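You operate a simulated robot arm through the tools that you are given. There is no shell and no other tool. Be economical: measure what you need, move in short steps, check, and stop when the job is done.

The job below is to be done with a simulated robot arm. You get a single attempt, and the scene is never put back.

## Task
Fill the glass and the wooden cup about half, then slide both to the counter's edge over the curtain.
Fine: water from the milk jug, which goes back.

Only the result counts: the job must be done as asked and must still hold three seconds after the hand-in. Knocking over, shifting, dropping, spilling or breaking anything else fails it.

## Robot
A 6-joint arm with a two-finger parallel gripper, fixed in place. Base frame: the origin is at the foot of the arm, x ahead of it, y to its left, z up. Units: mm, degrees, N and s.
With the tool pointing down near the work surface it reaches from about 180 to 840 mm from the base axis. Its first joint turns from -166.0 to 166.0 degrees. Payload 3.91 kg.
The tool frame sits at the grasp point between the pads (the TCP): z along the fingers, y along the line on which they close. The tips reach 30 mm beyond it. The gripper opens to 110 mm. The fingers are 20 mm wide and 10 mm thick; the gripper's body (48 by 112 mm) begins 55 mm behind the TCP.
Orientation is told as [roll, pitch, yaw] about the base's x, y, z axes, in that order, counted from this pose: with the fingers straight down and closing along the base's y, the tool's x points along the base's -x, its y along +y and its z along -z.

## Interface
- The arm moves only by the tool send_rows. Its argument "increments" is text: rows parted by semicolons, each of 7 numbers parted by spaces: the shift along the base's x, y, z in mm, then the turn, a rotation vector about the base's x, y, z in degrees, then the closure in counts, from 0 (fully open) to 255 (shut). In form: dx dy dz wx wy wz claw; .... A call has 1 to 10 rows; each row is the pose to reach, as a shift and turn from the pose commanded when the call began. Each row takes 0.2 s and may step no farther than 50 mm and 8.6 degrees from the row before; otherwise, or with a gripper value out of range, the whole call is refused. Where a pose cannot be reached the arm comes as near as it can. A force on the tool above 90 N (or 10 N above the force at the start of the call, whichever is more), or a blocked arm, ends the call early, and 0.2 s more pass. Each finger travels about 108 mm/s and halts on what it meets, pressing with about 38 N; the grip force reading is that of the motor and also rises with nothing between the fingers. The clock runs only during rows and for 0.2 s after the last one: add rows that repeat a pose to give the fingers time. The reply holds the time, the measured pose of the TCP, the force on the tool along the base axes, the opening and the grip force, in the units named above and with some noise.
- Cameras (640 x 400 px; columns grow to the right, rows downward): "scene" is fixed at [217.3, 648.8, 1538.4]; the picture's right is [-0.98, -0.19, 0.00], its down [-0.07, 0.37, -0.92] and it looks along [0.18, -0.91, -0.38] (base axes); focal length 340 px, centre (320, 200). "wrist" rides on the gripper at [-36, 0, -57] in the tool frame; the picture's right is [0.00, -1.00, 0.00], its down [0.97, 0.00, -0.24] and it looks along [0.24, 0.00, 0.97] (tool axes); focal length 218 px, centre (320, 200). There is no depth. A picture from a camera that has moved, and an enlarged one, comes with that camera's place and axes in the base frame and with its lens. The place of the scene camera against the robot may be out by one fixed shift of up to 18 mm in any direction.
- camera(camera): a new picture of that camera. It takes no simulated time.
- lift_body(by): slides the trunk up (or, below 0, down) by that many mm; the arm rides with it, the base frame stays. It gives what a move gives, with no picture.
- inspect(camera, box): a new picture of the part [left, top, right, bottom] of that camera's present view, enlarged. It takes no simulated time.
- close_job(): hands the job in; it is judged then, once.

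Work in short steps. Places have to be worked out from the pictures, the camera data and where the tool is seen: move nearer, look again, correct. Check each grasp and each placing, and mend what went wrong. You have 120 turns and 64 pictures in all, those below and enlarged ones among them. Open the gripper and draw the arm clear of the work before you hand the job in, unless the task says otherwise; then end with one line.

The tools are called after "Emit:" as name(argument=value, ...) on one line, values as JSON. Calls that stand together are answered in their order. send_rows: Moves the arm, as the interface text tells. Its arguments: {"type":"object","properties":{"increments":{"type":"string"}},"required":["increments"]} The other tools are called the same way: lift_body (by) slides the trunk up or down; camera (camera) takes a picture; inspect (camera, box) takes an enlarged picture of a part of a camera's view; close_job () hands the job in.

At the start:

```text
time: 0.0
eef_pos: [244.4, -363.5, 1186.1]
tcp_rot: [0.0, 0.0, 0.1]
ft_force: [0.4, -0.1, 0.5]
gripper_width: 109.7
grasp_force: 0.1
trunk travel left (down, up): [-475.0, 65.0]
```

scene: 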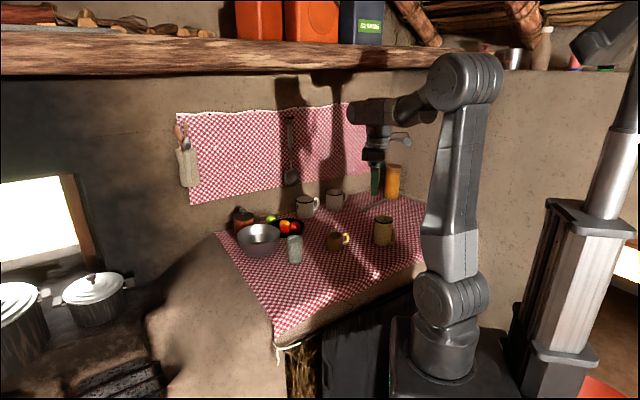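
wrist: 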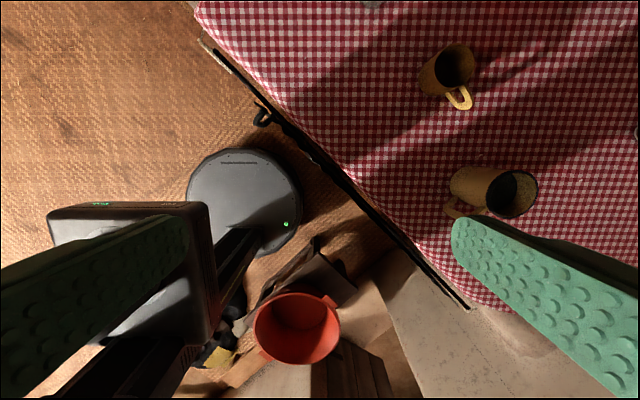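

The counter shows several cups and a glass; I need a closer look to identify them.

Emit:
inspect(camera="scene", box=[210, 170, 450, 320])

Emit:
inspect(camera="scene", box=[220, 180, 360, 270])

Emit:
inspect(camera="scene", box=[230, 240, 450, 399])

```text
2.67 times, centred on (330, 245) of scene
camera zoom: at [217.3, 648.8, 1538.4], right [-0.98, -0.19, 0.0], down [-0.07, 0.37, -0.92], along [0.18, -0.91, -0.38], focal length 908 px, centre (293, 80)
```

zoom: 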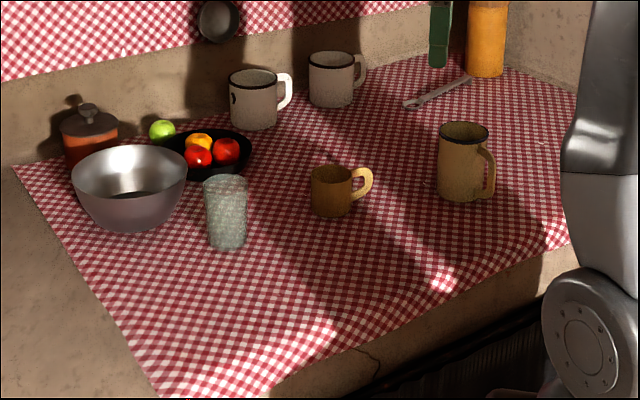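

```text
4.44 times, centred on (290, 225) of scene
camera zoom: at [217.3, 648.8, 1538.4], right [-0.98, -0.19, 0.0], down [-0.07, 0.37, -0.92], along [0.18, -0.91, -0.38], focal length 1513 px, centre (453, 89)
```

zoom: 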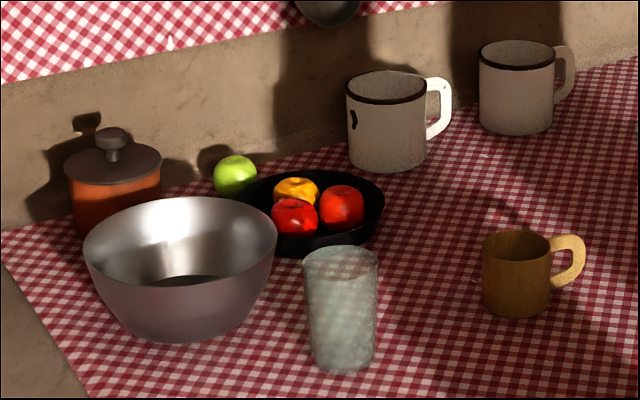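

```text
2.52 times, centred on (340, 320) of scene
camera zoom: at [217.3, 648.8, 1538.4], right [-0.98, -0.19, 0.0], down [-0.07, 0.37, -0.92], along [0.18, -0.91, -0.38], focal length 856 px, centre (270, -101)
```

zoom: 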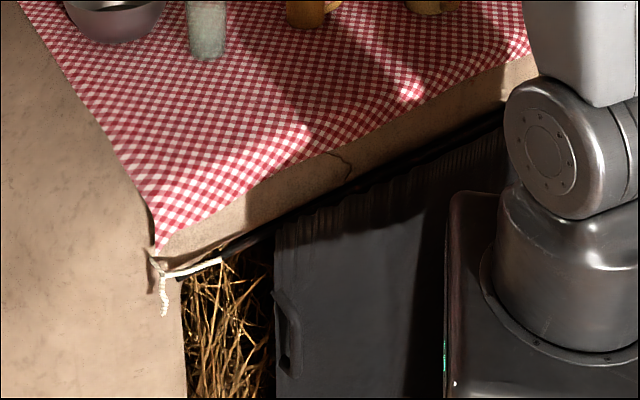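

The tan rimmed vessel near (196,-686) looks like the jug, and the small handled one near (405,-598) looks like the wooden cup. The glass is near (539,-475). I'll move over the counter to look down at them.

Emit:
send_rows(increments="25 -30 0 0 0 0 0; 50 -60 0 0 0 0 0; 75 -90 0 0 0 0 0; 100 -120 0 0 0 0 0; 120 -150 0 0 0 0 0; 120 -170 0 0 0 0 0")

Emit:
camera(camera="wrist")

```text
time: 1.4
eef_pos: [365.6, -532.3, 1182.9]
tcp_rot: [0.1, 0.0, 0.1]
ft_force: [-1.2, -0.4, 0.3]
gripper_width: 110.1
grasp_force: 0.0
trunk travel left (down, up): [-475.0, 65.0]
```

```text
58 pictures are left
camera wrist: at [403.7, -534.1, 1240.4], right [0.0, -1.0, 0.0], down [-0.97, 0.0, 0.24], along [-0.24, 0.0, -0.97], focal length 218 px, centre (320, 200)
```

wrist: 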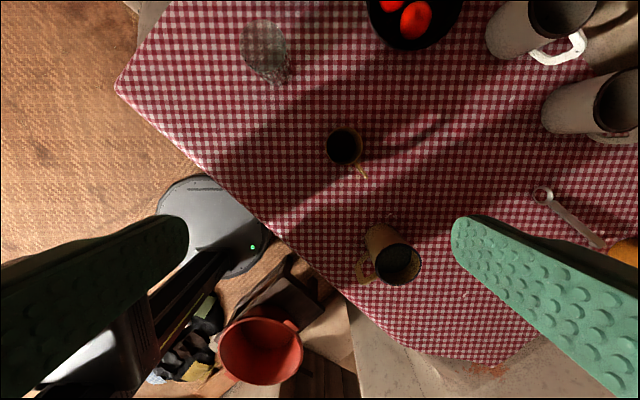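

Emit:
inspect(camera="wrist", box=[300, 110, 460, 300])

Emit:
inspect(camera="wrist", box=[220, 0, 380, 100])

```text
2.11 times, centred on (380, 205) of wrist
camera zoom: at [403.7, -534.1, 1240.4], right [0.0, -1.0, 0.0], down [-0.97, 0.0, 0.24], along [-0.24, 0.0, -0.97], focal length 460 px, centre (194, 190)
```

zoom: 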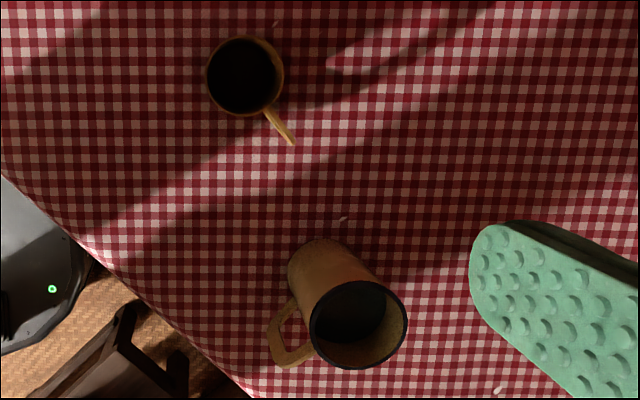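

```text
4.00 times, centred on (300, 50) of wrist
camera zoom: at [403.7, -534.1, 1240.4], right [0.0, -1.0, 0.0], down [-0.97, 0.0, 0.24], along [-0.24, 0.0, -0.97], focal length 873 px, centre (400, 800)
```

zoom: 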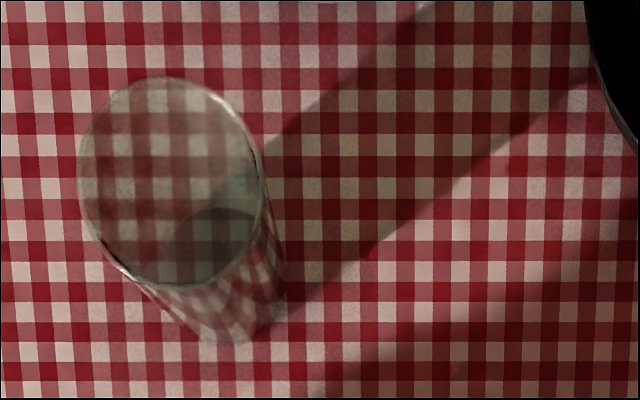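

Jug base works out near (205,-669), rim z≈900, diameter about 80, with the handle pointing at about 128°. I want the camera and back of the tool on the handle side, so that tilting outward later pours opposite the handle. I'll turn the tool negatively while moving over the jug.

Emit:
send_rows(increments="-20 -17 -10 0 0 -8 0; -40 -34 -20 0 0 -16 0; -60 -51 -30 0 0 -24 0; -80 -68 -40 0 0 -32 0; -100 -85 -50 0 0 -40 0; -120 -102 -60 0 0 -48 0; -140 -120 -70 0 0 -56 0; -161 -137 -80 0 0 -64 0;-161 -137 -80 0 0 -72 0;-161 -137 -80 0 0 -80 0")

Emit:
send_rows(increments="0 0 0 0 0 -8 0; 0 0 0 0 0 -16 0; 0 0 0 0 0 -24 0; 0 0 0 0 0 -32 0; 0 0 0 0 0 -40 0; 0 0 0 0 0 -48 0; 0 0 0 0 0 -56 0; 0 0 0 0 0 -64 0;0 0 0 0 0 -72 0;0 0 0 0 0 -80 0")

Emit:
camera(camera="wrist")

```text
time: 3.6
eef_pos: [204.1, -670.2, 1105.9]
tcp_rot: [0.1, -0.1, -80.1]
ft_force: [0.5, 0.2, 0.3]
gripper_width: 109.9
grasp_force: 0.1
trunk travel left (down, up): [-475.0, 65.0]
```

```text
time: 5.8
eef_pos: [202.9, -671.2, 1106.0]
tcp_rot: [0.0, -0.1, -160.1]
ft_force: [-0.3, -0.1, 0.1]
gripper_width: 109.9
grasp_force: 0.0
trunk travel left (down, up): [-475.0, 65.0]
```

```text
55 pictures are left
camera wrist: at [171.4, -684.2, 1162.6], right [-0.34, 0.94, 0.0], down [0.91, 0.33, 0.24], along [0.23, 0.08, -0.97], focal length 218 px, centre (320, 200)
```

wrist: 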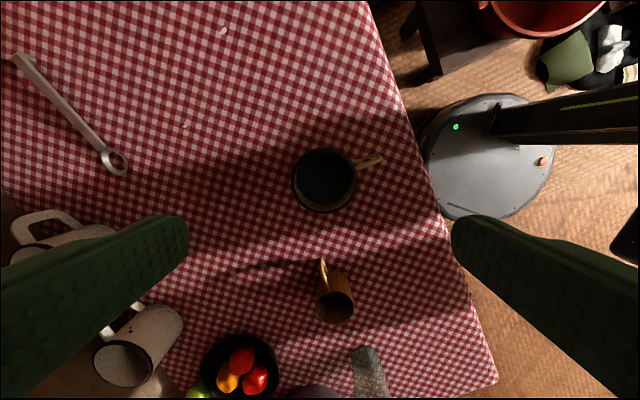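

The joint is free to turn, and the jug centre is near (208,-667). I'll turn a bit more, lower, and look inside.

Emit:
send_rows(increments="1 1 -10 0 0 -8 0; 2 2 -20 0 0 -16 0; 3 3 -30 0 0 -24 0; 4 4 -40 0 0 -32 0; 5 4 -60 0 0 -40 0; 5 4 -80 0 0 -48 0; 5 4 -100 0 0 -56 0")

Emit:
camera(camera="wrist")

Emit:
inspect(camera="wrist", box=[240, 110, 400, 210])

```text
time: 7.4
eef_pos: [209.3, -665.2, 1005.8]
tcp_rot: [0.0, 0.0, 143.9]
ft_force: [0.5, -0.4, -0.5]
gripper_width: 110.1
grasp_force: 0.1
trunk travel left (down, up): [-475.0, 65.0]
```

```text
54 pictures are left
camera wrist: at [181.8, -646.8, 1062.1], right [0.59, 0.81, 0.0], down [0.78, -0.57, 0.24], along [0.19, -0.14, -0.97], focal length 218 px, centre (320, 200)
```

wrist: 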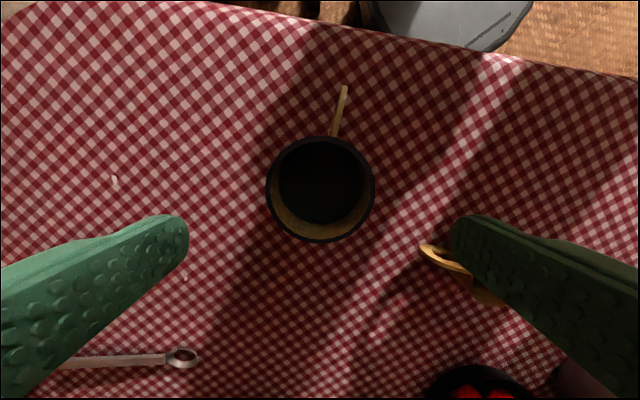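

```text
4.00 times, centred on (320, 160) of wrist
camera zoom: at [181.8, -646.8, 1062.1], right [0.59, 0.81, 0.0], down [0.78, -0.57, 0.24], along [0.19, -0.14, -0.97], focal length 873 px, centre (320, 360)
```

zoom: 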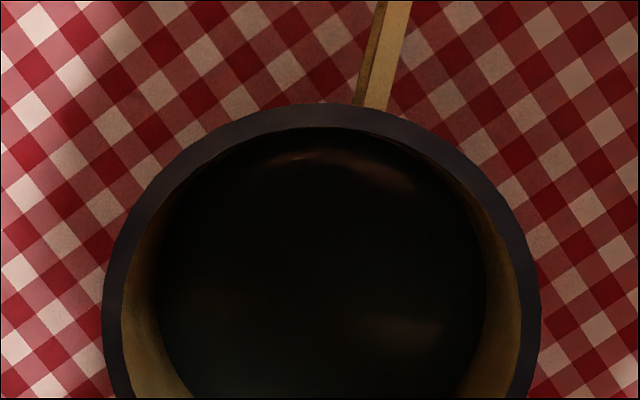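

Water is visible about 36 mm below the rim, and the handle is clear behind. I'll descend around the jug.

Emit:
send_rows(increments="-2 0 -25 0 0 0 0; -3 0 -50 0 0 0 0; -3 0 -75 0 0 0 0; -3 0 -100 0 0 0 0; -3 0 -120 0 0 0 0; -3 0 -138 0 0 0 0; -3 0 -138 0 0 0 0")

Emit:
camera(camera="wrist")

Emit:
camera(camera="scene")

```text
time: 9.0
eef_pos: [206.4, -666.1, 866.8]
tcp_rot: [0.1, -0.1, 144.0]
ft_force: [0.0, -1.2, 0.4]
gripper_width: 110.3
grasp_force: 0.1
trunk travel left (down, up): [-475.0, 65.0]
```

```text
52 pictures are left
camera wrist: at [178.2, -646.8, 924.1], right [0.59, 0.81, 0.0], down [0.79, -0.57, 0.24], along [0.19, -0.14, -0.97], focal length 218 px, centre (320, 200)
```

wrist: 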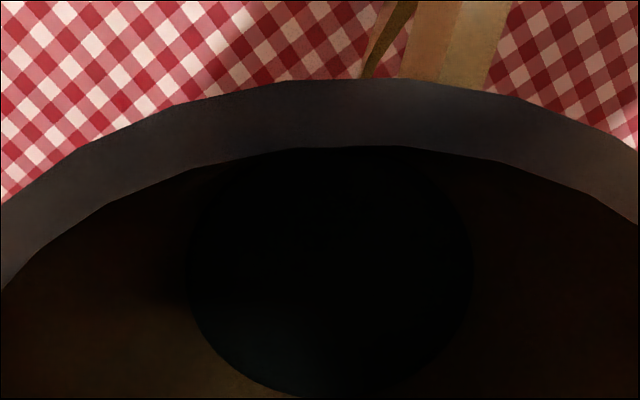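

```text
51 pictures are left
```

scene: 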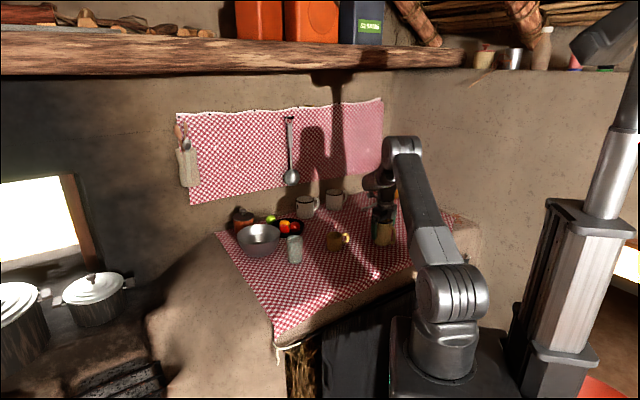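

No contact on the way down, and the rim is just under the palm. Closing on the jug.

Emit:
send_rows(increments="0 0 0 0 0 0 40; 0 0 0 0 0 0 80; 0 0 0 0 0 0 120; 0 0 0 0 0 0 255; 0 0 0 0 0 0 255; 0 0 0 0 0 0 255")

```text
time: 10.4
eef_pos: [205.0, -666.0, 867.7]
tcp_rot: [-0.1, 0.0, 144.0]
ft_force: [0.8, 1.7, 0.8]
gripper_width: 77.7
grasp_force: 38.1
trunk travel left (down, up): [-475.0, 65.0]
```

The grip holds at 77.7 mm. Lifting gently.

Emit:
send_rows(increments="0 0 5 0 0 0 255; 0 0 15 0 0 0 255; 0 0 30 0 0 0 255; 0 0 50 0 0 0 255; 0 0 75 0 0 0 255; 0 0 100 0 0 0 255; 0 0 125 0 0 0 255; 0 0 150 0 0 0 255; 0 0 160 0 0 0 255; 0 0 160 0 0 0 255")

Emit:
inspect(camera="scene", box=[260, 150, 460, 275])

```text
time: 12.6
eef_pos: [205.3, -666.0, 1027.0]
tcp_rot: [0.0, -0.1, 144.0]
ft_force: [0.1, 0.3, -4.3]
gripper_width: 77.7
grasp_force: 38.0
trunk travel left (down, up): [-475.0, 65.0]
```

```text
3.20 times, centred on (360, 212) of scene
camera zoom: at [217.3, 648.8, 1538.4], right [-0.98, -0.19, 0.0], down [-0.07, 0.37, -0.92], along [0.18, -0.91, -0.38], focal length 1089 px, centre (192, 160)
```

zoom: 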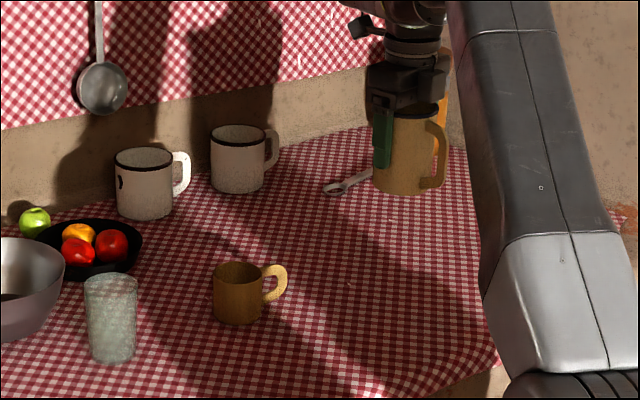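

Jug is lifted, with a weight of about 4.5 N. I put the glass at about (538,-456) with its top at 898, and the wooden cup at about (400,-577). I'll carry the jug to a pre-pour place beyond the glass while turning the tool so the pour direction faces back towards the robot.

Emit:
send_rows(increments="10 4 0 0 0 5 255; 28 12 0 0 0 13 255; 48 20 0 0 0 21 255; 68 29 0 0 0 29.5 255; 88 38 0 0 0 38 255; 108 46 0 0 0 46.5 255; 128 55 0 0 0 55 255; 148 63 0 0 0 63.5 255; 168 72 0 0 0 72 255; 185 79 0 0 0 80 255")

Emit:
send_rows(increments="18 8 0 0 0 8 255; 38 16 0 0 0 16 255; 58 25 0 0 0 24.5 255; 78 33 0 0 0 33 255; 98 42 0 0 0 41.5 255; 118 51 0 0 0 50 255; 138 59 0 0 0 58.5 255; 158 67 0 0 0 67 255; 175 75 0 0 0 75 255; 184 79 0 0 0 81 255")

Emit:
camera(camera="wrist")

Emit:
camera(camera="scene")

```text
time: 14.8
eef_pos: [391.6, -589.4, 1025.5]
tcp_rot: [-0.1, 0.0, -135.8]
ft_force: [0.3, 0.4, -4.1]
gripper_width: 77.6
grasp_force: 37.9
trunk travel left (down, up): [-475.0, 65.0]
```

```text
time: 17.0
eef_pos: [575.3, -509.3, 1027.9]
tcp_rot: [0.0, 0.0, -54.9]
ft_force: [-0.2, 0.2, -4.0]
gripper_width: 77.3
grasp_force: 37.6
trunk travel left (down, up): [-475.0, 65.0]
```

```text
49 pictures are left
camera wrist: at [597.4, -539.2, 1084.3], right [-0.82, -0.58, 0.0], down [-0.56, 0.79, 0.24], along [-0.14, 0.2, -0.97], focal length 218 px, centre (320, 200)
```

wrist: 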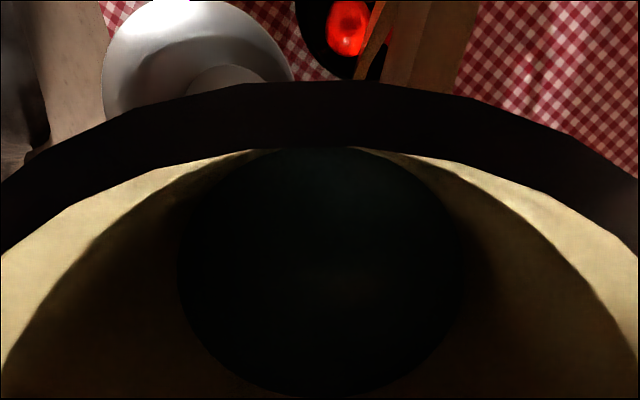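

```text
48 pictures are left
```

scene: 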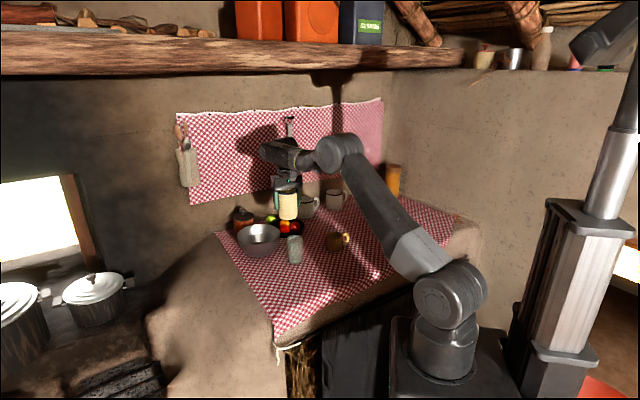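

Good pose. I'll zoom in to check the jug against the glass.

Emit:
inspect(camera="scene", box=[230, 165, 350, 275])

```text
3.64 times, centred on (290, 220) of scene
camera zoom: at [217.3, 648.8, 1538.4], right [-0.98, -0.19, 0.0], down [-0.07, 0.37, -0.92], along [0.18, -0.91, -0.38], focal length 1238 px, centre (429, 127)
```

zoom: 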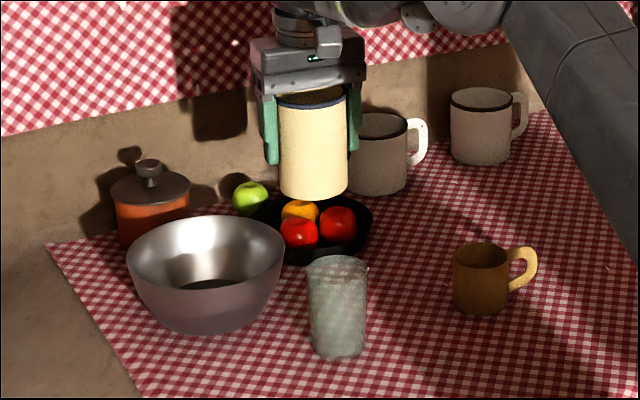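

Triangulation confirms the glass at (538,-455) with its rim at 898. I'll tilt to 35°, before the pour starts, and descend to an intermediate height.

Emit:
send_rows(increments="0 0 0 -3.3 -2.3 0 255; 0 0 0 -8.2 -5.74 0 255; -1 1 -10 -13.9 -9.8 0 255; -1 2 -25 -19.7 -13.8 0 255; -1 2 -40 -25.4 -17.8 0 255; -1 2 -55 -28.7 -20.1 0 255; -1 2 -67 -28.7 -20.1 0 255; -1 2 -67 -28.7 -20.1 0 255")

Emit:
inspect(camera="scene", box=[230, 165, 350, 275])

Emit:
camera(camera="wrist")

```text
time: 18.8
eef_pos: [574.5, -505.4, 960.4]
tcp_rot: [0.0, -35.0, -55.0]
ft_force: [0.1, -0.4, -4.7]
gripper_width: 77.5
grasp_force: 38.0
trunk travel left (down, up): [-475.0, 65.0]
```

```text
3.64 times, centred on (290, 220) of scene
camera zoom: at [217.3, 648.8, 1538.4], right [-0.98, -0.19, 0.0], down [-0.07, 0.37, -0.92], along [0.18, -0.91, -0.38], focal length 1238 px, centre (429, 127)
```

zoom: 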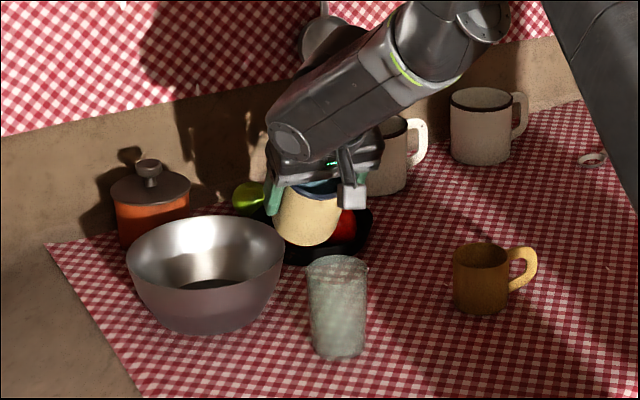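

```text
45 pictures are left
camera wrist: at [574.6, -505.5, 1028.0], right [-0.82, -0.57, 0.0], down [-0.54, 0.76, -0.36], along [0.21, -0.3, -0.93], focal length 218 px, centre (320, 200)
```

wrist: 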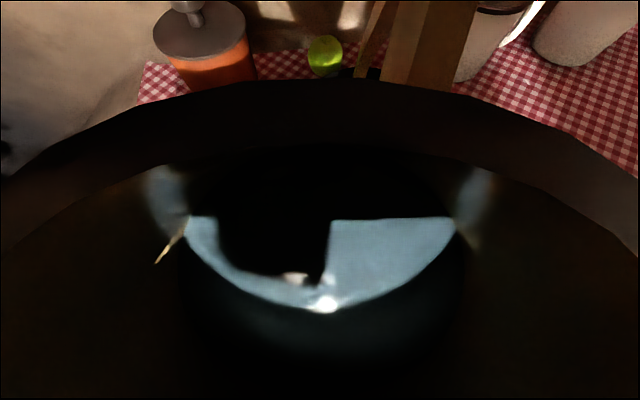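

The jug holds well at 35° and the lip tracks the glass. I'll lower and tilt to 44°, near where the pour should start.

Emit:
send_rows(increments="0 0 -8 -1.6 -1.1 0 255; 0 0 -16 -3.3 -2.3 0 255; 0 0 -23 -5.73 -4.02 0 255; 0 0 -22 -7.4 -5.16 0 255; 0 0 -22 -7.4 -5.16 0 255; 0 0 -22 -7.4 -5.16 0 255")

Emit:
inspect(camera="scene", box=[255, 190, 335, 270])

```text
time: 20.2
eef_pos: [573.1, -506.2, 939.9]
tcp_rot: [0.0, -44.0, -55.0]
ft_force: [0.4, -0.4, -5.6]
gripper_width: 77.7
grasp_force: 37.9
out of reach, approached as far as the arm can: row 3, 4, 5
trunk travel left (down, up): [-475.0, 65.0]
```

```text
5.00 times, centred on (295, 230) of scene
camera zoom: at [217.3, 648.8, 1538.4], right [-0.98, -0.19, 0.0], down [-0.07, 0.37, -0.92], along [0.18, -0.91, -0.38], focal length 1702 px, centre (445, 50)
```

zoom: 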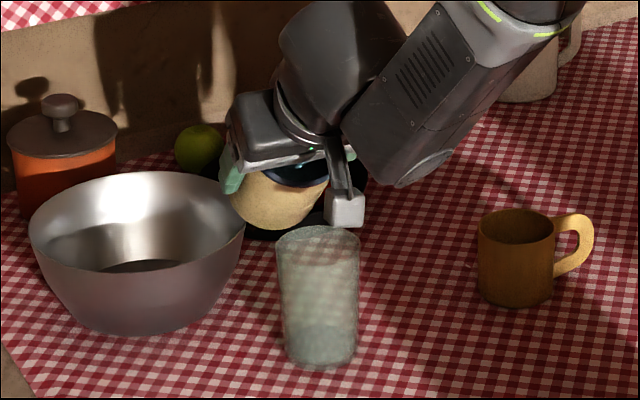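

The pose is marginally at the reach limit but within 2 mm. I'll tilt on to 48° and hold to watch the level.

Emit:
send_rows(increments="0 0.5 1 -1.64 -1.15 0 255; 0 1 2 -3.28 -2.3 0 255; 0 1 2 -3.28 -2.3 0 255; 0 1 2 -3.28 -2.3 0 255")

Emit:
inspect(camera="scene", box=[255, 190, 335, 270])

```text
time: 21.2
eef_pos: [573.4, -504.4, 940.5]
tcp_rot: [0.0, -48.0, -54.9]
ft_force: [-0.1, 0.4, -3.6]
gripper_width: 77.7
grasp_force: 37.2
trunk travel left (down, up): [-475.0, 65.0]
```

```text
5.00 times, centred on (295, 230) of scene
camera zoom: at [217.3, 648.8, 1538.4], right [-0.98, -0.19, 0.0], down [-0.07, 0.37, -0.92], along [0.18, -0.91, -0.38], focal length 1702 px, centre (445, 50)
```

zoom: 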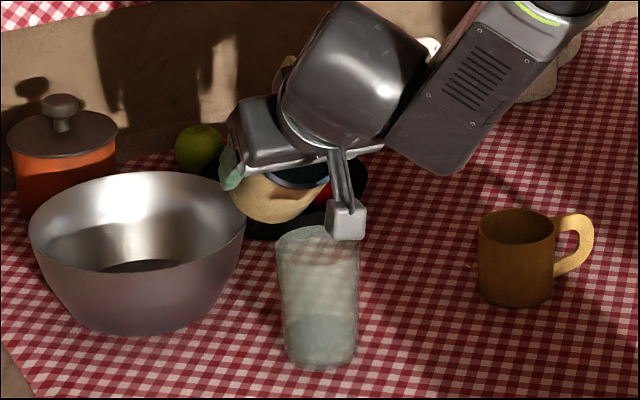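

Water is now in the glass, roughly a quarter. The gripper's box is well clear on the robot side. Tilting to 52°.

Emit:
send_rows(increments="0 0 2 -1.64 -1.15 0 255; 0 0 4 -3.28 -2.3 0 255; 0 0 4 -3.28 -2.3 0 255; 0 0 4 -3.28 -2.3 0 255")

Emit:
inspect(camera="scene", box=[270, 215, 320, 265])

```text
time: 22.2
eef_pos: [572.9, -505.0, 944.7]
tcp_rot: [0.0, -52.1, -55.0]
ft_force: [-0.3, -0.2, -3.3]
gripper_width: 77.7
grasp_force: 37.6
trunk travel left (down, up): [-475.0, 65.0]
```

```text
8.00 times, centred on (295, 240) of scene
camera zoom: at [217.3, 648.8, 1538.4], right [-0.98, -0.19, 0.0], down [-0.07, 0.37, -0.92], along [0.18, -0.91, -0.38], focal length 2723 px, centre (520, -120)
```

zoom: 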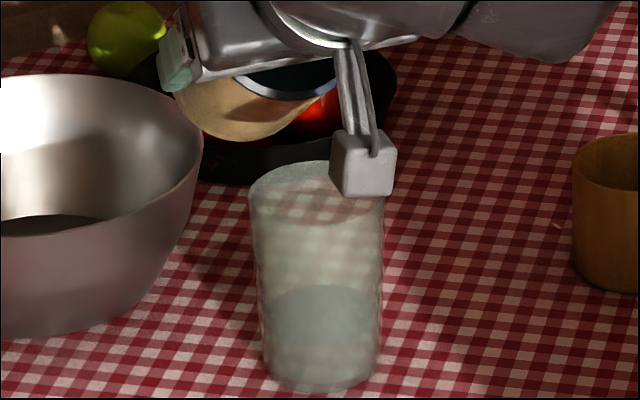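

The glass is about 0.27 full. Tilting a bit more, to 56°.

Emit:
send_rows(increments="0 0 2 -1.64 -1.15 0 255; -0.5 0.5 3.5 -3.28 -2.3 0 255; -0.5 0.5 3.5 -3.28 -2.3 0 255; -0.5 0.5 3.5 -3.28 -2.3 0 255")

Emit:
inspect(camera="scene", box=[270, 215, 320, 265])

```text
time: 23.2
eef_pos: [572.2, -505.9, 948.4]
tcp_rot: [0.0, -56.2, -55.1]
ft_force: [0.1, 0.1, -3.6]
gripper_width: 77.3
grasp_force: 38.1
trunk travel left (down, up): [-475.0, 65.0]
```

```text
8.00 times, centred on (295, 240) of scene
camera zoom: at [217.3, 648.8, 1538.4], right [-0.98, -0.19, 0.0], down [-0.07, 0.37, -0.92], along [0.18, -0.91, -0.38], focal length 2723 px, centre (520, -120)
```

zoom: 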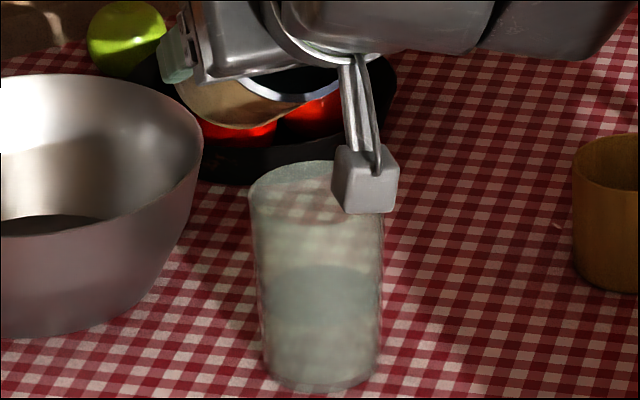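

About 0.38 now. I need roughly 4° more.

Emit:
send_rows(increments="0 0 2 -1.64 -1.15 0 255; -0.7 0.9 3.5 -3.28 -2.3 0 255; -0.7 0.9 3.5 -3.28 -2.3 0 255; -0.7 0.9 3.5 -3.28 -2.3 0 255; -0.7 0.9 3.5 -3.28 -2.3 0 255")

Emit:
inspect(camera="scene", box=[270, 215, 320, 265])

```text
time: 24.4
eef_pos: [573.5, -504.7, 950.9]
tcp_rot: [0.0, -60.1, -55.0]
ft_force: [-0.2, 1.0, -3.9]
gripper_width: 77.4
grasp_force: 38.2
trunk travel left (down, up): [-475.0, 65.0]
```

```text
8.00 times, centred on (295, 240) of scene
camera zoom: at [217.3, 648.8, 1538.4], right [-0.98, -0.19, 0.0], down [-0.07, 0.37, -0.92], along [0.18, -0.91, -0.38], focal length 2723 px, centre (520, -120)
```

zoom: 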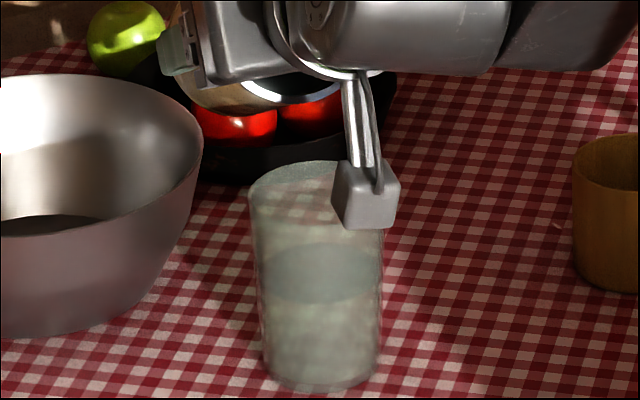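

The water surface sits at about half the glass. I'll tilt back at once while rising.

Emit:
send_rows(increments="0 0 4 6.6 4.6 0 255; 0 0 10 13.1 9.2 0 255; 0 0 22 19.7 13.8 0 255; 0 0 36 26.2 18.4 0 255; 0 0 50 32.8 23 0 255; 0 0 64 39.3 27.5 0 255; 0 0 76 45.9 32.1 0 255; 0 0 76 49.1 34.4 0 255; 0 0 76 49.1 34.4 0 255")

Emit:
inspect(camera="scene", box=[245, 180, 355, 270])

```text
time: 26.4
eef_pos: [573.6, -503.7, 1027.0]
tcp_rot: [-0.1, 0.0, -54.9]
ft_force: [0.3, 0.5, -2.9]
gripper_width: 73.4
grasp_force: 38.1
out of reach, approached as far as the arm can: row 3, 4
trunk travel left (down, up): [-475.0, 65.0]
```

```text
4.44 times, centred on (300, 225) of scene
camera zoom: at [217.3, 648.8, 1538.4], right [-0.98, -0.19, 0.0], down [-0.07, 0.37, -0.92], along [0.18, -0.91, -0.38], focal length 1513 px, centre (409, 89)
```

zoom: 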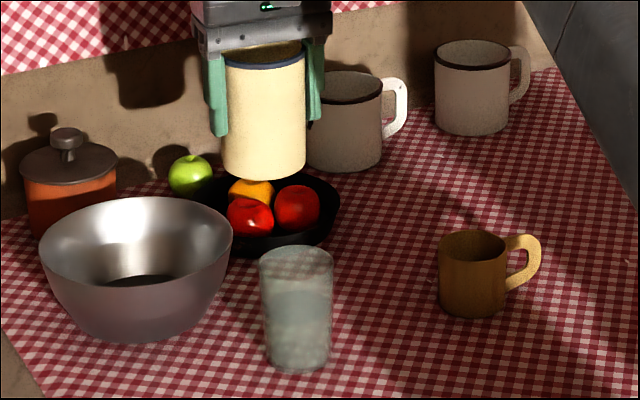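

Grip width changed from 77.5 to 73.4, so the jug may have shifted in the fingers. Checking with the wrist camera.

Emit:
camera(camera="wrist")

Emit:
inspect(camera="scene", box=[270, 160, 330, 230])

```text
38 pictures are left
camera wrist: at [595.8, -534.6, 1084.2], right [-0.82, -0.57, 0.0], down [-0.56, 0.79, 0.24], along [-0.14, 0.2, -0.97], focal length 218 px, centre (320, 200)
```

wrist: 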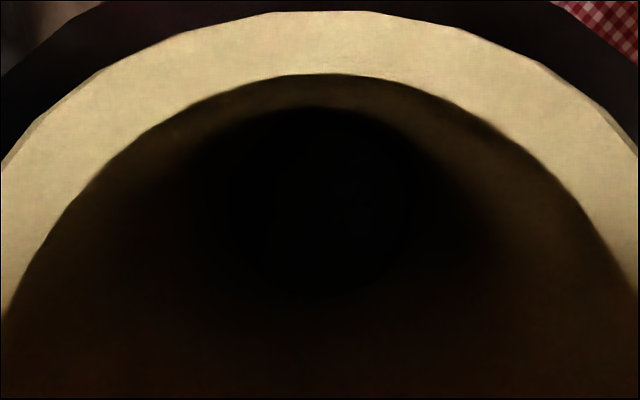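

```text
5.71 times, centred on (300, 195) of scene
camera zoom: at [217.3, 648.8, 1538.4], right [-0.98, -0.19, 0.0], down [-0.07, 0.37, -0.92], along [0.18, -0.91, -0.38], focal length 1945 px, centre (434, 229)
```

zoom: 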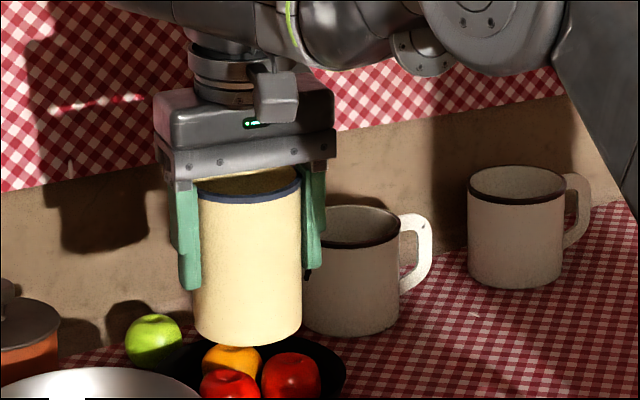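

The jug has shifted about 12 mm towards its handle side, probably a jerk passing a wrist singularity near 44°. I'll carry it back smoothly to its spot, re-grip it centred, and pour the cup sideways away from that singularity.

Emit:
send_rows(increments="-4 -2 0 0 0 -2 255; -14 -6 0 0 0 -6 255; -26 -11 0 0 0 -12 255; -40 -17 0 0 0 -18 255; -54 -23 0 0 0 -24 255; -68 -29 0 0 0 -30 255; -82 -36 0 0 0 -36 255; -96 -42 0 0 0 -42 255; -110 -48 0 0 0 -48 255; -122 -53 0 0 0 -54 255")

Emit:
send_rows(increments="-13 -6 0 0 0 -6 255; -26 -12 0 0 0 -12 255; -39 -17 0 0 0 -18 255; -52 -23 0 0 0 -24 255; -65 -29 0 0 0 -30 255; -78 -35 0 0 0 -36 255; -91 -41 0 0 0 -42 255; -104 -46 0 0 0 -48 255; -115 -52 0 0 0 -54 255; -122 -54 0 0 0 -58 255")

Emit:
send_rows(increments="-12 -6 0 0 0 -5 255; -25 -12 0 0 0 -10 255; -39 -18 0 0 0 -16 255; -53 -24 0 0 0 -22 255; -67 -31 0 0 0 -28 255; -81 -37 0 0 0 -34 255; -95 -44 0 0 0 -40 255; -109 -49 0 0 0 -44 255; -119 -53 0 0 0 -48 255; -124 -55 0 0 0 -49 255")

Emit:
inspect(camera="scene", box=[260, 150, 460, 275])

Emit:
camera(camera="wrist")

```text
time: 28.6
eef_pos: [450.1, -557.3, 1028.5]
tcp_rot: [0.0, -0.1, -109.2]
ft_force: [0.3, -0.9, -3.1]
gripper_width: 73.4
grasp_force: 38.6
trunk travel left (down, up): [-475.0, 65.0]
```

```text
time: 30.8
eef_pos: [329.9, -611.3, 1028.2]
tcp_rot: [0.1, 0.0, -167.2]
ft_force: [-0.4, -0.3, -3.5]
gripper_width: 73.5
grasp_force: 38.2
trunk travel left (down, up): [-475.0, 65.0]
```

```text
time: 33.0
eef_pos: [202.9, -665.9, 1027.8]
tcp_rot: [0.0, -0.1, 144.0]
ft_force: [-0.6, -0.5, -2.3]
gripper_width: 73.2
grasp_force: 38.3
trunk travel left (down, up): [-475.0, 65.0]
```

```text
3.20 times, centred on (360, 212) of scene
camera zoom: at [217.3, 648.8, 1538.4], right [-0.98, -0.19, 0.0], down [-0.07, 0.37, -0.92], along [0.18, -0.91, -0.38], focal length 1089 px, centre (192, 160)
```

zoom: 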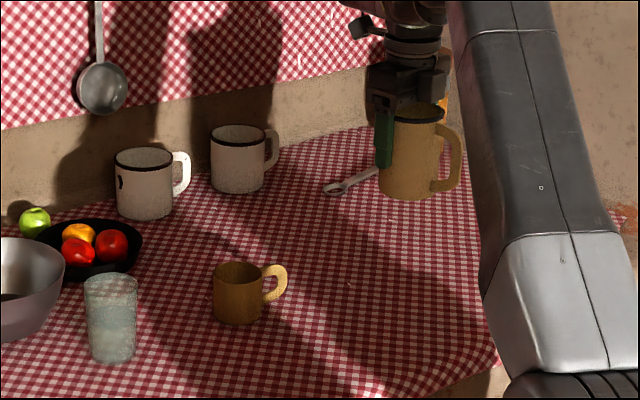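

```text
35 pictures are left
camera wrist: at [176.8, -646.1, 1084.8], right [0.59, 0.81, 0.0], down [0.79, -0.57, 0.24], along [0.19, -0.14, -0.97], focal length 218 px, centre (320, 200)
```

wrist: 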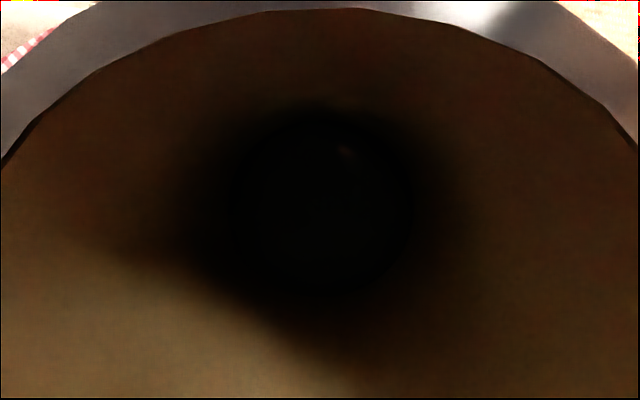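

The jug sits about 15 mm towards the handle side in the grip. I'll compensate and lower it toward the table slowly.

Emit:
send_rows(increments="4 -2 -10 0 0 0 255; 9 -6 -35 0 0 0 255; 14 -9 -65 0 0 0 255; 14 -9 -95 0 0 0 255; 14 -9 -120 0 0 0 255; 14 -9 -138 0 0 0 255; 14 -9 -148 0 0 0 255; 14 -9 -150 0 0 0 255")

Emit:
inspect(camera="scene", box=[340, 190, 420, 270])

```text
time: 34.8
eef_pos: [218.0, -674.0, 877.0]
tcp_rot: [0.1, -0.2, 143.9]
ft_force: [-0.2, -0.8, -4.2]
gripper_width: 73.4
grasp_force: 37.5
trunk travel left (down, up): [-475.0, 65.0]
```

```text
5.00 times, centred on (380, 230) of scene
camera zoom: at [217.3, 648.8, 1538.4], right [-0.98, -0.19, 0.0], down [-0.07, 0.37, -0.92], along [0.18, -0.91, -0.38], focal length 1702 px, centre (20, 50)
```

zoom: 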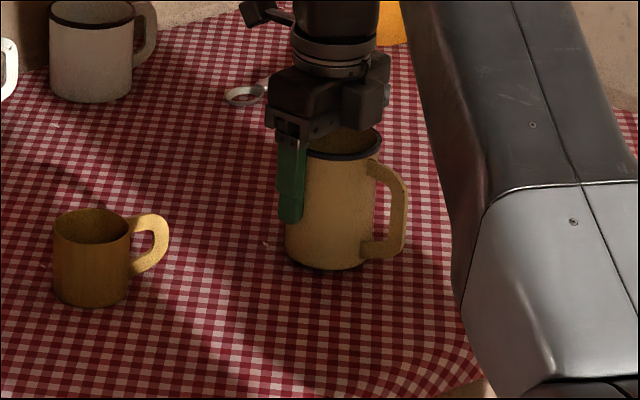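

Lowering the last millimetres gently.

Emit:
send_rows(increments="0 0 -2 0 0 0 255; 0 0 -4 0 0 0 255; 0 0 -5.5 0 0 0 255; 0 0 -7 0 0 0 255; 0 0 -8 0 0 0 255")

```text
time: 36.0
eef_pos: [217.1, -674.0, 871.5]
tcp_rot: [0.2, 0.0, 144.0]
ft_force: [0.6, -2.2, 6.2]
gripper_width: 73.5
grasp_force: 37.9
trunk travel left (down, up): [-475.0, 65.0]
```

The table carries the jug now, with the force at +6 N. Opening gently.

Emit:
send_rows(increments="0 0 1 0 0 0 80; 0 0 1 0 0 0 60; 0 0 1 0 0 0 30; 0 0 1 0 0 0 0; 0 0 1 0 0 0 0")

Emit:
camera(camera="wrist")

```text
time: 37.2
eef_pos: [218.2, -674.3, 871.1]
tcp_rot: [0.1, -0.1, 144.0]
ft_force: [0.1, -0.6, -0.6]
gripper_width: 110.0
grasp_force: 0.0
trunk travel left (down, up): [-475.0, 65.0]
```

```text
33 pictures are left
camera wrist: at [190.8, -654.8, 927.6], right [0.59, 0.81, 0.0], down [0.79, -0.57, 0.24], along [0.19, -0.14, -0.97], focal length 218 px, centre (320, 200)
```

wrist: 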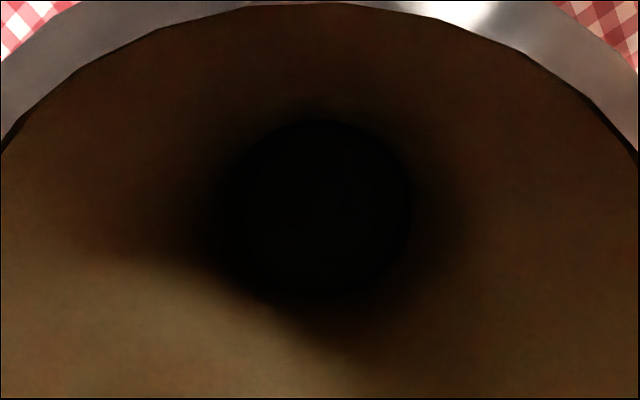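

Rising to re-measure the jug.

Emit:
send_rows(increments="0 0 30 0 0 0 0; 0 0 65 0 0 0 0; 0 0 100 0 0 0 0; 0 0 135 0 0 0 0; 0 0 135 0 0 0 0")

Emit:
camera(camera="wrist")

```text
time: 38.4
eef_pos: [218.3, -675.8, 1007.7]
tcp_rot: [0.0, -0.1, 144.0]
ft_force: [0.0, 0.1, 0.7]
gripper_width: 110.1
grasp_force: 0.1
trunk travel left (down, up): [-475.0, 65.0]
```

```text
32 pictures are left
camera wrist: at [191.6, -656.4, 1064.6], right [0.59, 0.81, 0.0], down [0.79, -0.57, 0.24], along [0.19, -0.14, -0.97], focal length 218 px, centre (320, 200)
```

wrist: 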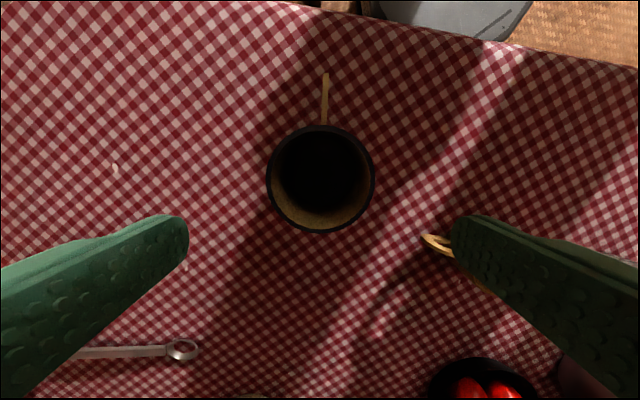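

The jug stands at about (210,-669), turned slightly so its handle now lines up with the tool. I'll re-grasp it centred and a bit deeper.

Emit:
send_rows(increments="-5 4 -25 0 0 0 0; -8 7 -50 0 0 0 0; -8 7 -80 0 0 0 0; -8 7 -110 0 0 0 0; -8 7 -135 0 0 0 0; -8 7 -147 0 0 0 0; -8 7 -147 0 0 0 40; -8 7 -147 0 0 0 100; -8 7 -147 0 0 0 255; -8 7 -147 0 0 0 255")

Emit:
send_rows(increments="0 0 0 0 0 0 255; 0 0 4 0 0 0 255; 0 0 12 0 0 0 255; 0 0 28 0 0 0 255; 0 0 50 0 0 0 255; 0 0 75 0 0 0 255; 0 0 100 0 0 0 255; 0 0 125 0 0 0 255; 0 0 145 0 0 0 255; 0 0 150 0 0 0 255")

Emit:
camera(camera="wrist")

```text
time: 40.6
eef_pos: [211.5, -669.2, 859.9]
tcp_rot: [0.0, 0.0, 143.9]
ft_force: [0.1, -1.4, 0.3]
gripper_width: 72.6
grasp_force: 38.0
trunk travel left (down, up): [-475.0, 65.0]
```

```text
time: 42.8
eef_pos: [210.6, -668.3, 1008.7]
tcp_rot: [-0.1, -0.2, 144.0]
ft_force: [0.6, -0.9, -2.6]
gripper_width: 72.3
grasp_force: 37.6
trunk travel left (down, up): [-475.0, 65.0]
```

```text
31 pictures are left
camera wrist: at [184.0, -648.2, 1066.1], right [0.59, 0.81, 0.0], down [0.79, -0.57, 0.24], along [0.19, -0.14, -0.97], focal length 218 px, centre (320, 200)
```

wrist: 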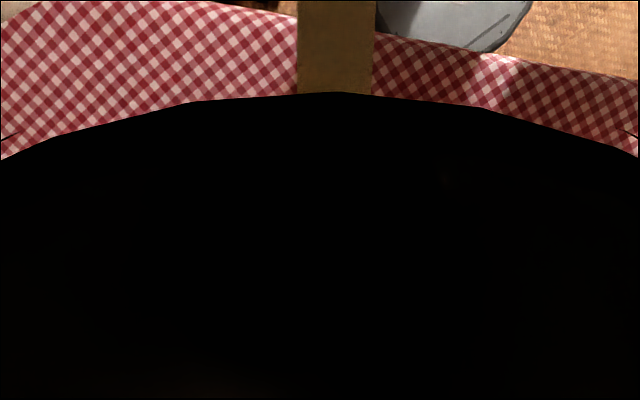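

Centred grasp at 72 mm, jug upright. I put the wooden cup at about (402,-579) with its rim at about z 858. I'll carry the jug to the +x side of the cup and turn to yaw 0, well off the radial direction to avoid the singularity.

Emit:
send_rows(increments="3 1 2 0 0 3 255; 10 3 6 0 0 9 255; 19 6 10 0 0 16 255; 28 9 10 0 0 23 255; 37 12 10 0 0 30 255; 46 15 10 0 0 38 255; 56 19 10 0 0 46 255; 66 22 10 0 0 54 255; 76 26 10 0 0 62 255; 86 29 10 0 0 70 255")

Emit:
send_rows(increments="10 3 0 0 0 8 255; 20 6 0 0 0 16 255; 30 10 0 0 0 24 255; 40 13 0 0 0 32 255; 50 17 0 0 0 40 255; 60 20 0 0 0 48 255; 70 24 0 0 0 56 255; 79 27 0 0 0 64 255; 86 30 0 0 0 70 255; 90 31 0 0 0 74 255")

Emit:
send_rows(increments="6 2 0 0 0 6 255; 15 5 0 0 0 14 255; 25 8 0 0 0 22 255; 35 12 0 0 0 30 255; 45 15 0 0 0 38 255; 55 19 0 0 0 46 255; 65 23 0 0 0 54 255; 74 26 0 0 0 62 255; 81 28 0 0 0 69 255; 84 29 0 0 0 72 255")

Emit:
inspect(camera="scene", box=[255, 160, 375, 270])

```text
time: 45.0
eef_pos: [297.1, -638.8, 1019.4]
tcp_rot: [0.0, 0.0, -145.8]
ft_force: [0.2, 0.2, -2.6]
gripper_width: 72.5
grasp_force: 38.3
trunk travel left (down, up): [-475.0, 65.0]
```

```text
time: 47.2
eef_pos: [386.7, -608.1, 1019.3]
tcp_rot: [-0.1, -0.1, -71.9]
ft_force: [0.4, 0.8, -2.5]
gripper_width: 72.7
grasp_force: 37.9
trunk travel left (down, up): [-475.0, 65.0]
```

```text
time: 49.4
eef_pos: [471.5, -579.3, 1016.7]
tcp_rot: [0.0, -0.1, 0.2]
ft_force: [0.9, 0.6, -4.1]
gripper_width: 72.5
grasp_force: 38.5
trunk travel left (down, up): [-475.0, 65.0]
```

```text
3.64 times, centred on (315, 215) of scene
camera zoom: at [217.3, 648.8, 1538.4], right [-0.98, -0.19, 0.0], down [-0.07, 0.37, -0.92], along [0.18, -0.91, -0.38], focal length 1238 px, centre (338, 146)
```

zoom: 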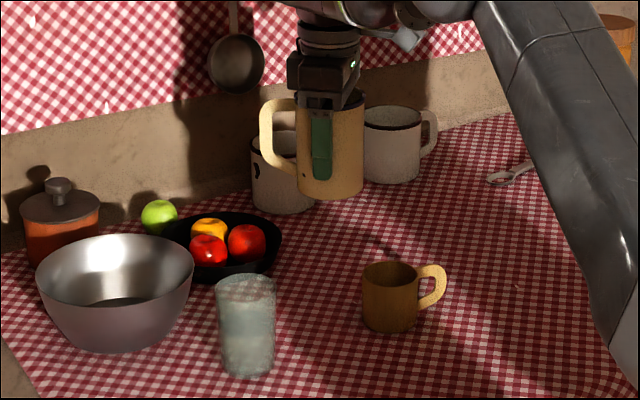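

Well placed, and the side view will show the pour. I'll tilt to 42° while lowering to z≈950.

Emit:
send_rows(increments="0 0 0 0 -2 0 255; 0 0 0 0 -7 0 255; 0 0 -8 0 -13 0 255; 0 0 -18 0 -19 0 255; 0 0 -30 0 -25 0 255; 0 0 -42 0 -31 0 255; 0 0 -54 0 -37 0 255; 0 0 -64 0 -41 0 255; -1 0 -68 0 -42 0 255; -1 0 -68 0 -42 0 255")

Emit:
inspect(camera="scene", box=[285, 185, 375, 270])

```text
time: 51.6
eef_pos: [470.1, -579.1, 950.1]
tcp_rot: [0.0, -42.2, 0.1]
ft_force: [-0.1, -0.2, -2.9]
gripper_width: 72.4
grasp_force: 37.4
trunk travel left (down, up): [-475.0, 65.0]
```

```text
4.71 times, centred on (330, 228) of scene
camera zoom: at [217.3, 648.8, 1538.4], right [-0.98, -0.19, 0.0], down [-0.07, 0.37, -0.92], along [0.18, -0.91, -0.38], focal length 1602 px, centre (273, 71)
```

zoom: 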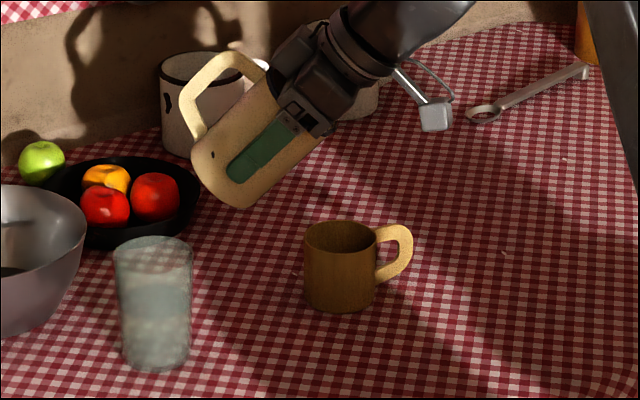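

Geometry matches. Lowering and tilting to 56°.

Emit:
send_rows(increments="0 0 -4 0 -4 0 255; 0 0 -12 0 -8 0 255; 0 0 -22 0 -11 0 255; -1 0 -32 0 -13 0 255; -1 0 -40 0 -14 0 255; -1 0 -40 0 -14 0 255")

Emit:
inspect(camera="scene", box=[295, 195, 365, 265])

```text
time: 53.0
eef_pos: [468.2, -578.0, 910.8]
tcp_rot: [0.0, -56.2, 0.1]
ft_force: [0.0, -1.0, -3.7]
gripper_width: 72.2
grasp_force: 37.7
trunk travel left (down, up): [-475.0, 65.0]
```

```text
5.71 times, centred on (330, 230) of scene
camera zoom: at [217.3, 648.8, 1538.4], right [-0.98, -0.19, 0.0], down [-0.07, 0.37, -0.92], along [0.18, -0.91, -0.38], focal length 1945 px, centre (263, 29)
```

zoom: 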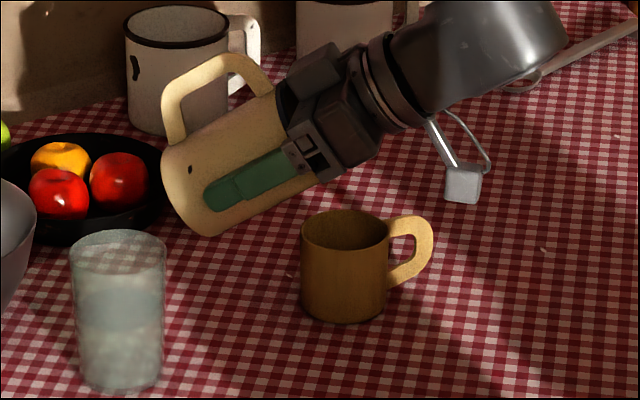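

Lip is over the cup. Tilting to 62° and holding.

Emit:
send_rows(increments="-0.5 0 2 0 -2 0 255; -1 0 4 0 -4 0 255; -1.5 0 5 0 -6 0 255; -1.5 0 5 0 -6 0 255; -1.5 0 5 0 -6 0 255")

Emit:
inspect(camera="scene", box=[305, 205, 365, 260])

```text
time: 54.2
eef_pos: [466.5, -579.0, 915.4]
tcp_rot: [0.1, -62.1, 0.0]
ft_force: [0.6, -0.2, -2.4]
gripper_width: 72.3
grasp_force: 37.6
trunk travel left (down, up): [-475.0, 65.0]
```

```text
7.27 times, centred on (335, 232) of scene
camera zoom: at [217.3, 648.8, 1538.4], right [-0.98, -0.19, 0.0], down [-0.07, 0.37, -0.92], along [0.18, -0.91, -0.38], focal length 2475 px, centre (211, -36)
```

zoom: 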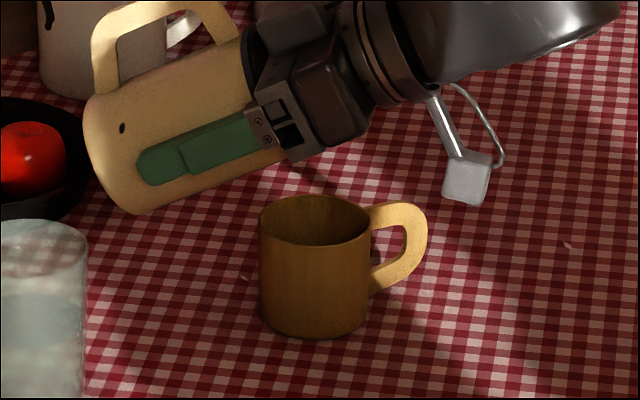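

No water visible inside the cup from this angle yet. The camera sees about 28 mm down the back wall, so half-full is when the surface just peeks out. Tilting to 66°.

Emit:
send_rows(increments="-0.5 0 2 0 -2 0 255; -1 0 3.5 0 -4 0 255; -1 0 3.5 0 -4 0 255; -1 0 3.5 0 -4 0 255; -1 0 3.5 0 -4 0 255")

Emit:
inspect(camera="scene", box=[315, 215, 355, 250])

```text
time: 55.4
eef_pos: [465.0, -578.7, 919.1]
tcp_rot: [0.0, -66.0, 0.1]
ft_force: [0.5, -0.7, -2.3]
gripper_width: 72.2
grasp_force: 38.1
trunk travel left (down, up): [-475.0, 65.0]
```

```text
11.43 times, centred on (335, 232) of scene
camera zoom: at [217.3, 648.8, 1538.4], right [-0.98, -0.19, 0.0], down [-0.07, 0.37, -0.92], along [0.18, -0.91, -0.38], focal length 3889 px, centre (149, -171)
```

zoom: 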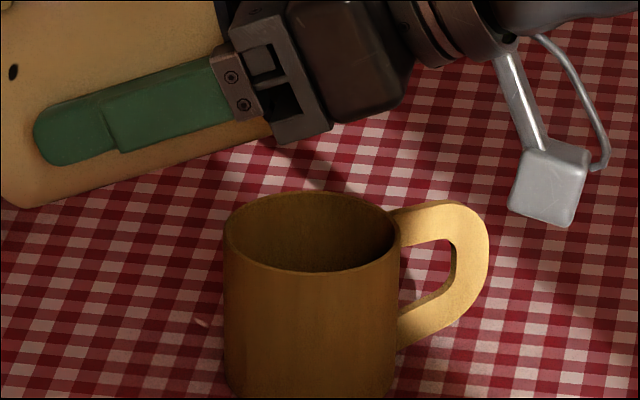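

By the ungula volume estimate the cup has around 40 ml, and half is about 60–65 ml. Tilting to 69.5°.

Emit:
send_rows(increments="-0.5 0 1.5 0 -1.7 0 255; -1.3 0 3 0 -3.5 0 255; -1.3 0 3 0 -3.5 0 255; -1.3 0 3 0 -3.5 0 255; -1.3 0 3 0 -3.5 0 255; -1.3 0 3 0 -3.5 0 255")

Emit:
inspect(camera="scene", box=[315, 215, 355, 250])

```text
time: 56.8
eef_pos: [464.2, -578.8, 921.7]
tcp_rot: [0.0, -69.6, 0.0]
ft_force: [-0.2, 0.0, -2.3]
gripper_width: 72.3
grasp_force: 38.1
trunk travel left (down, up): [-475.0, 65.0]
```

```text
11.43 times, centred on (335, 232) of scene
camera zoom: at [217.3, 648.8, 1538.4], right [-0.98, -0.19, 0.0], down [-0.07, 0.37, -0.92], along [0.18, -0.91, -0.38], focal length 3889 px, centre (149, -171)
```

zoom: 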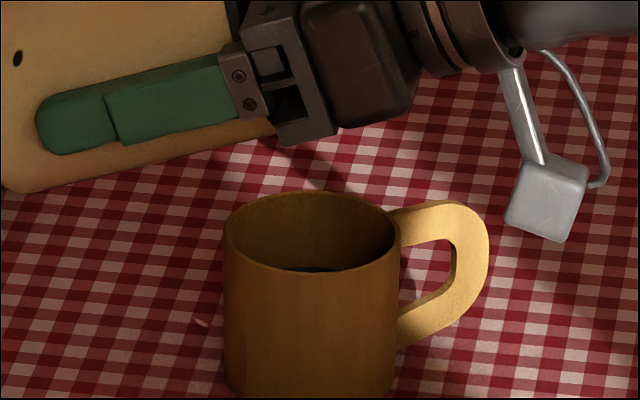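

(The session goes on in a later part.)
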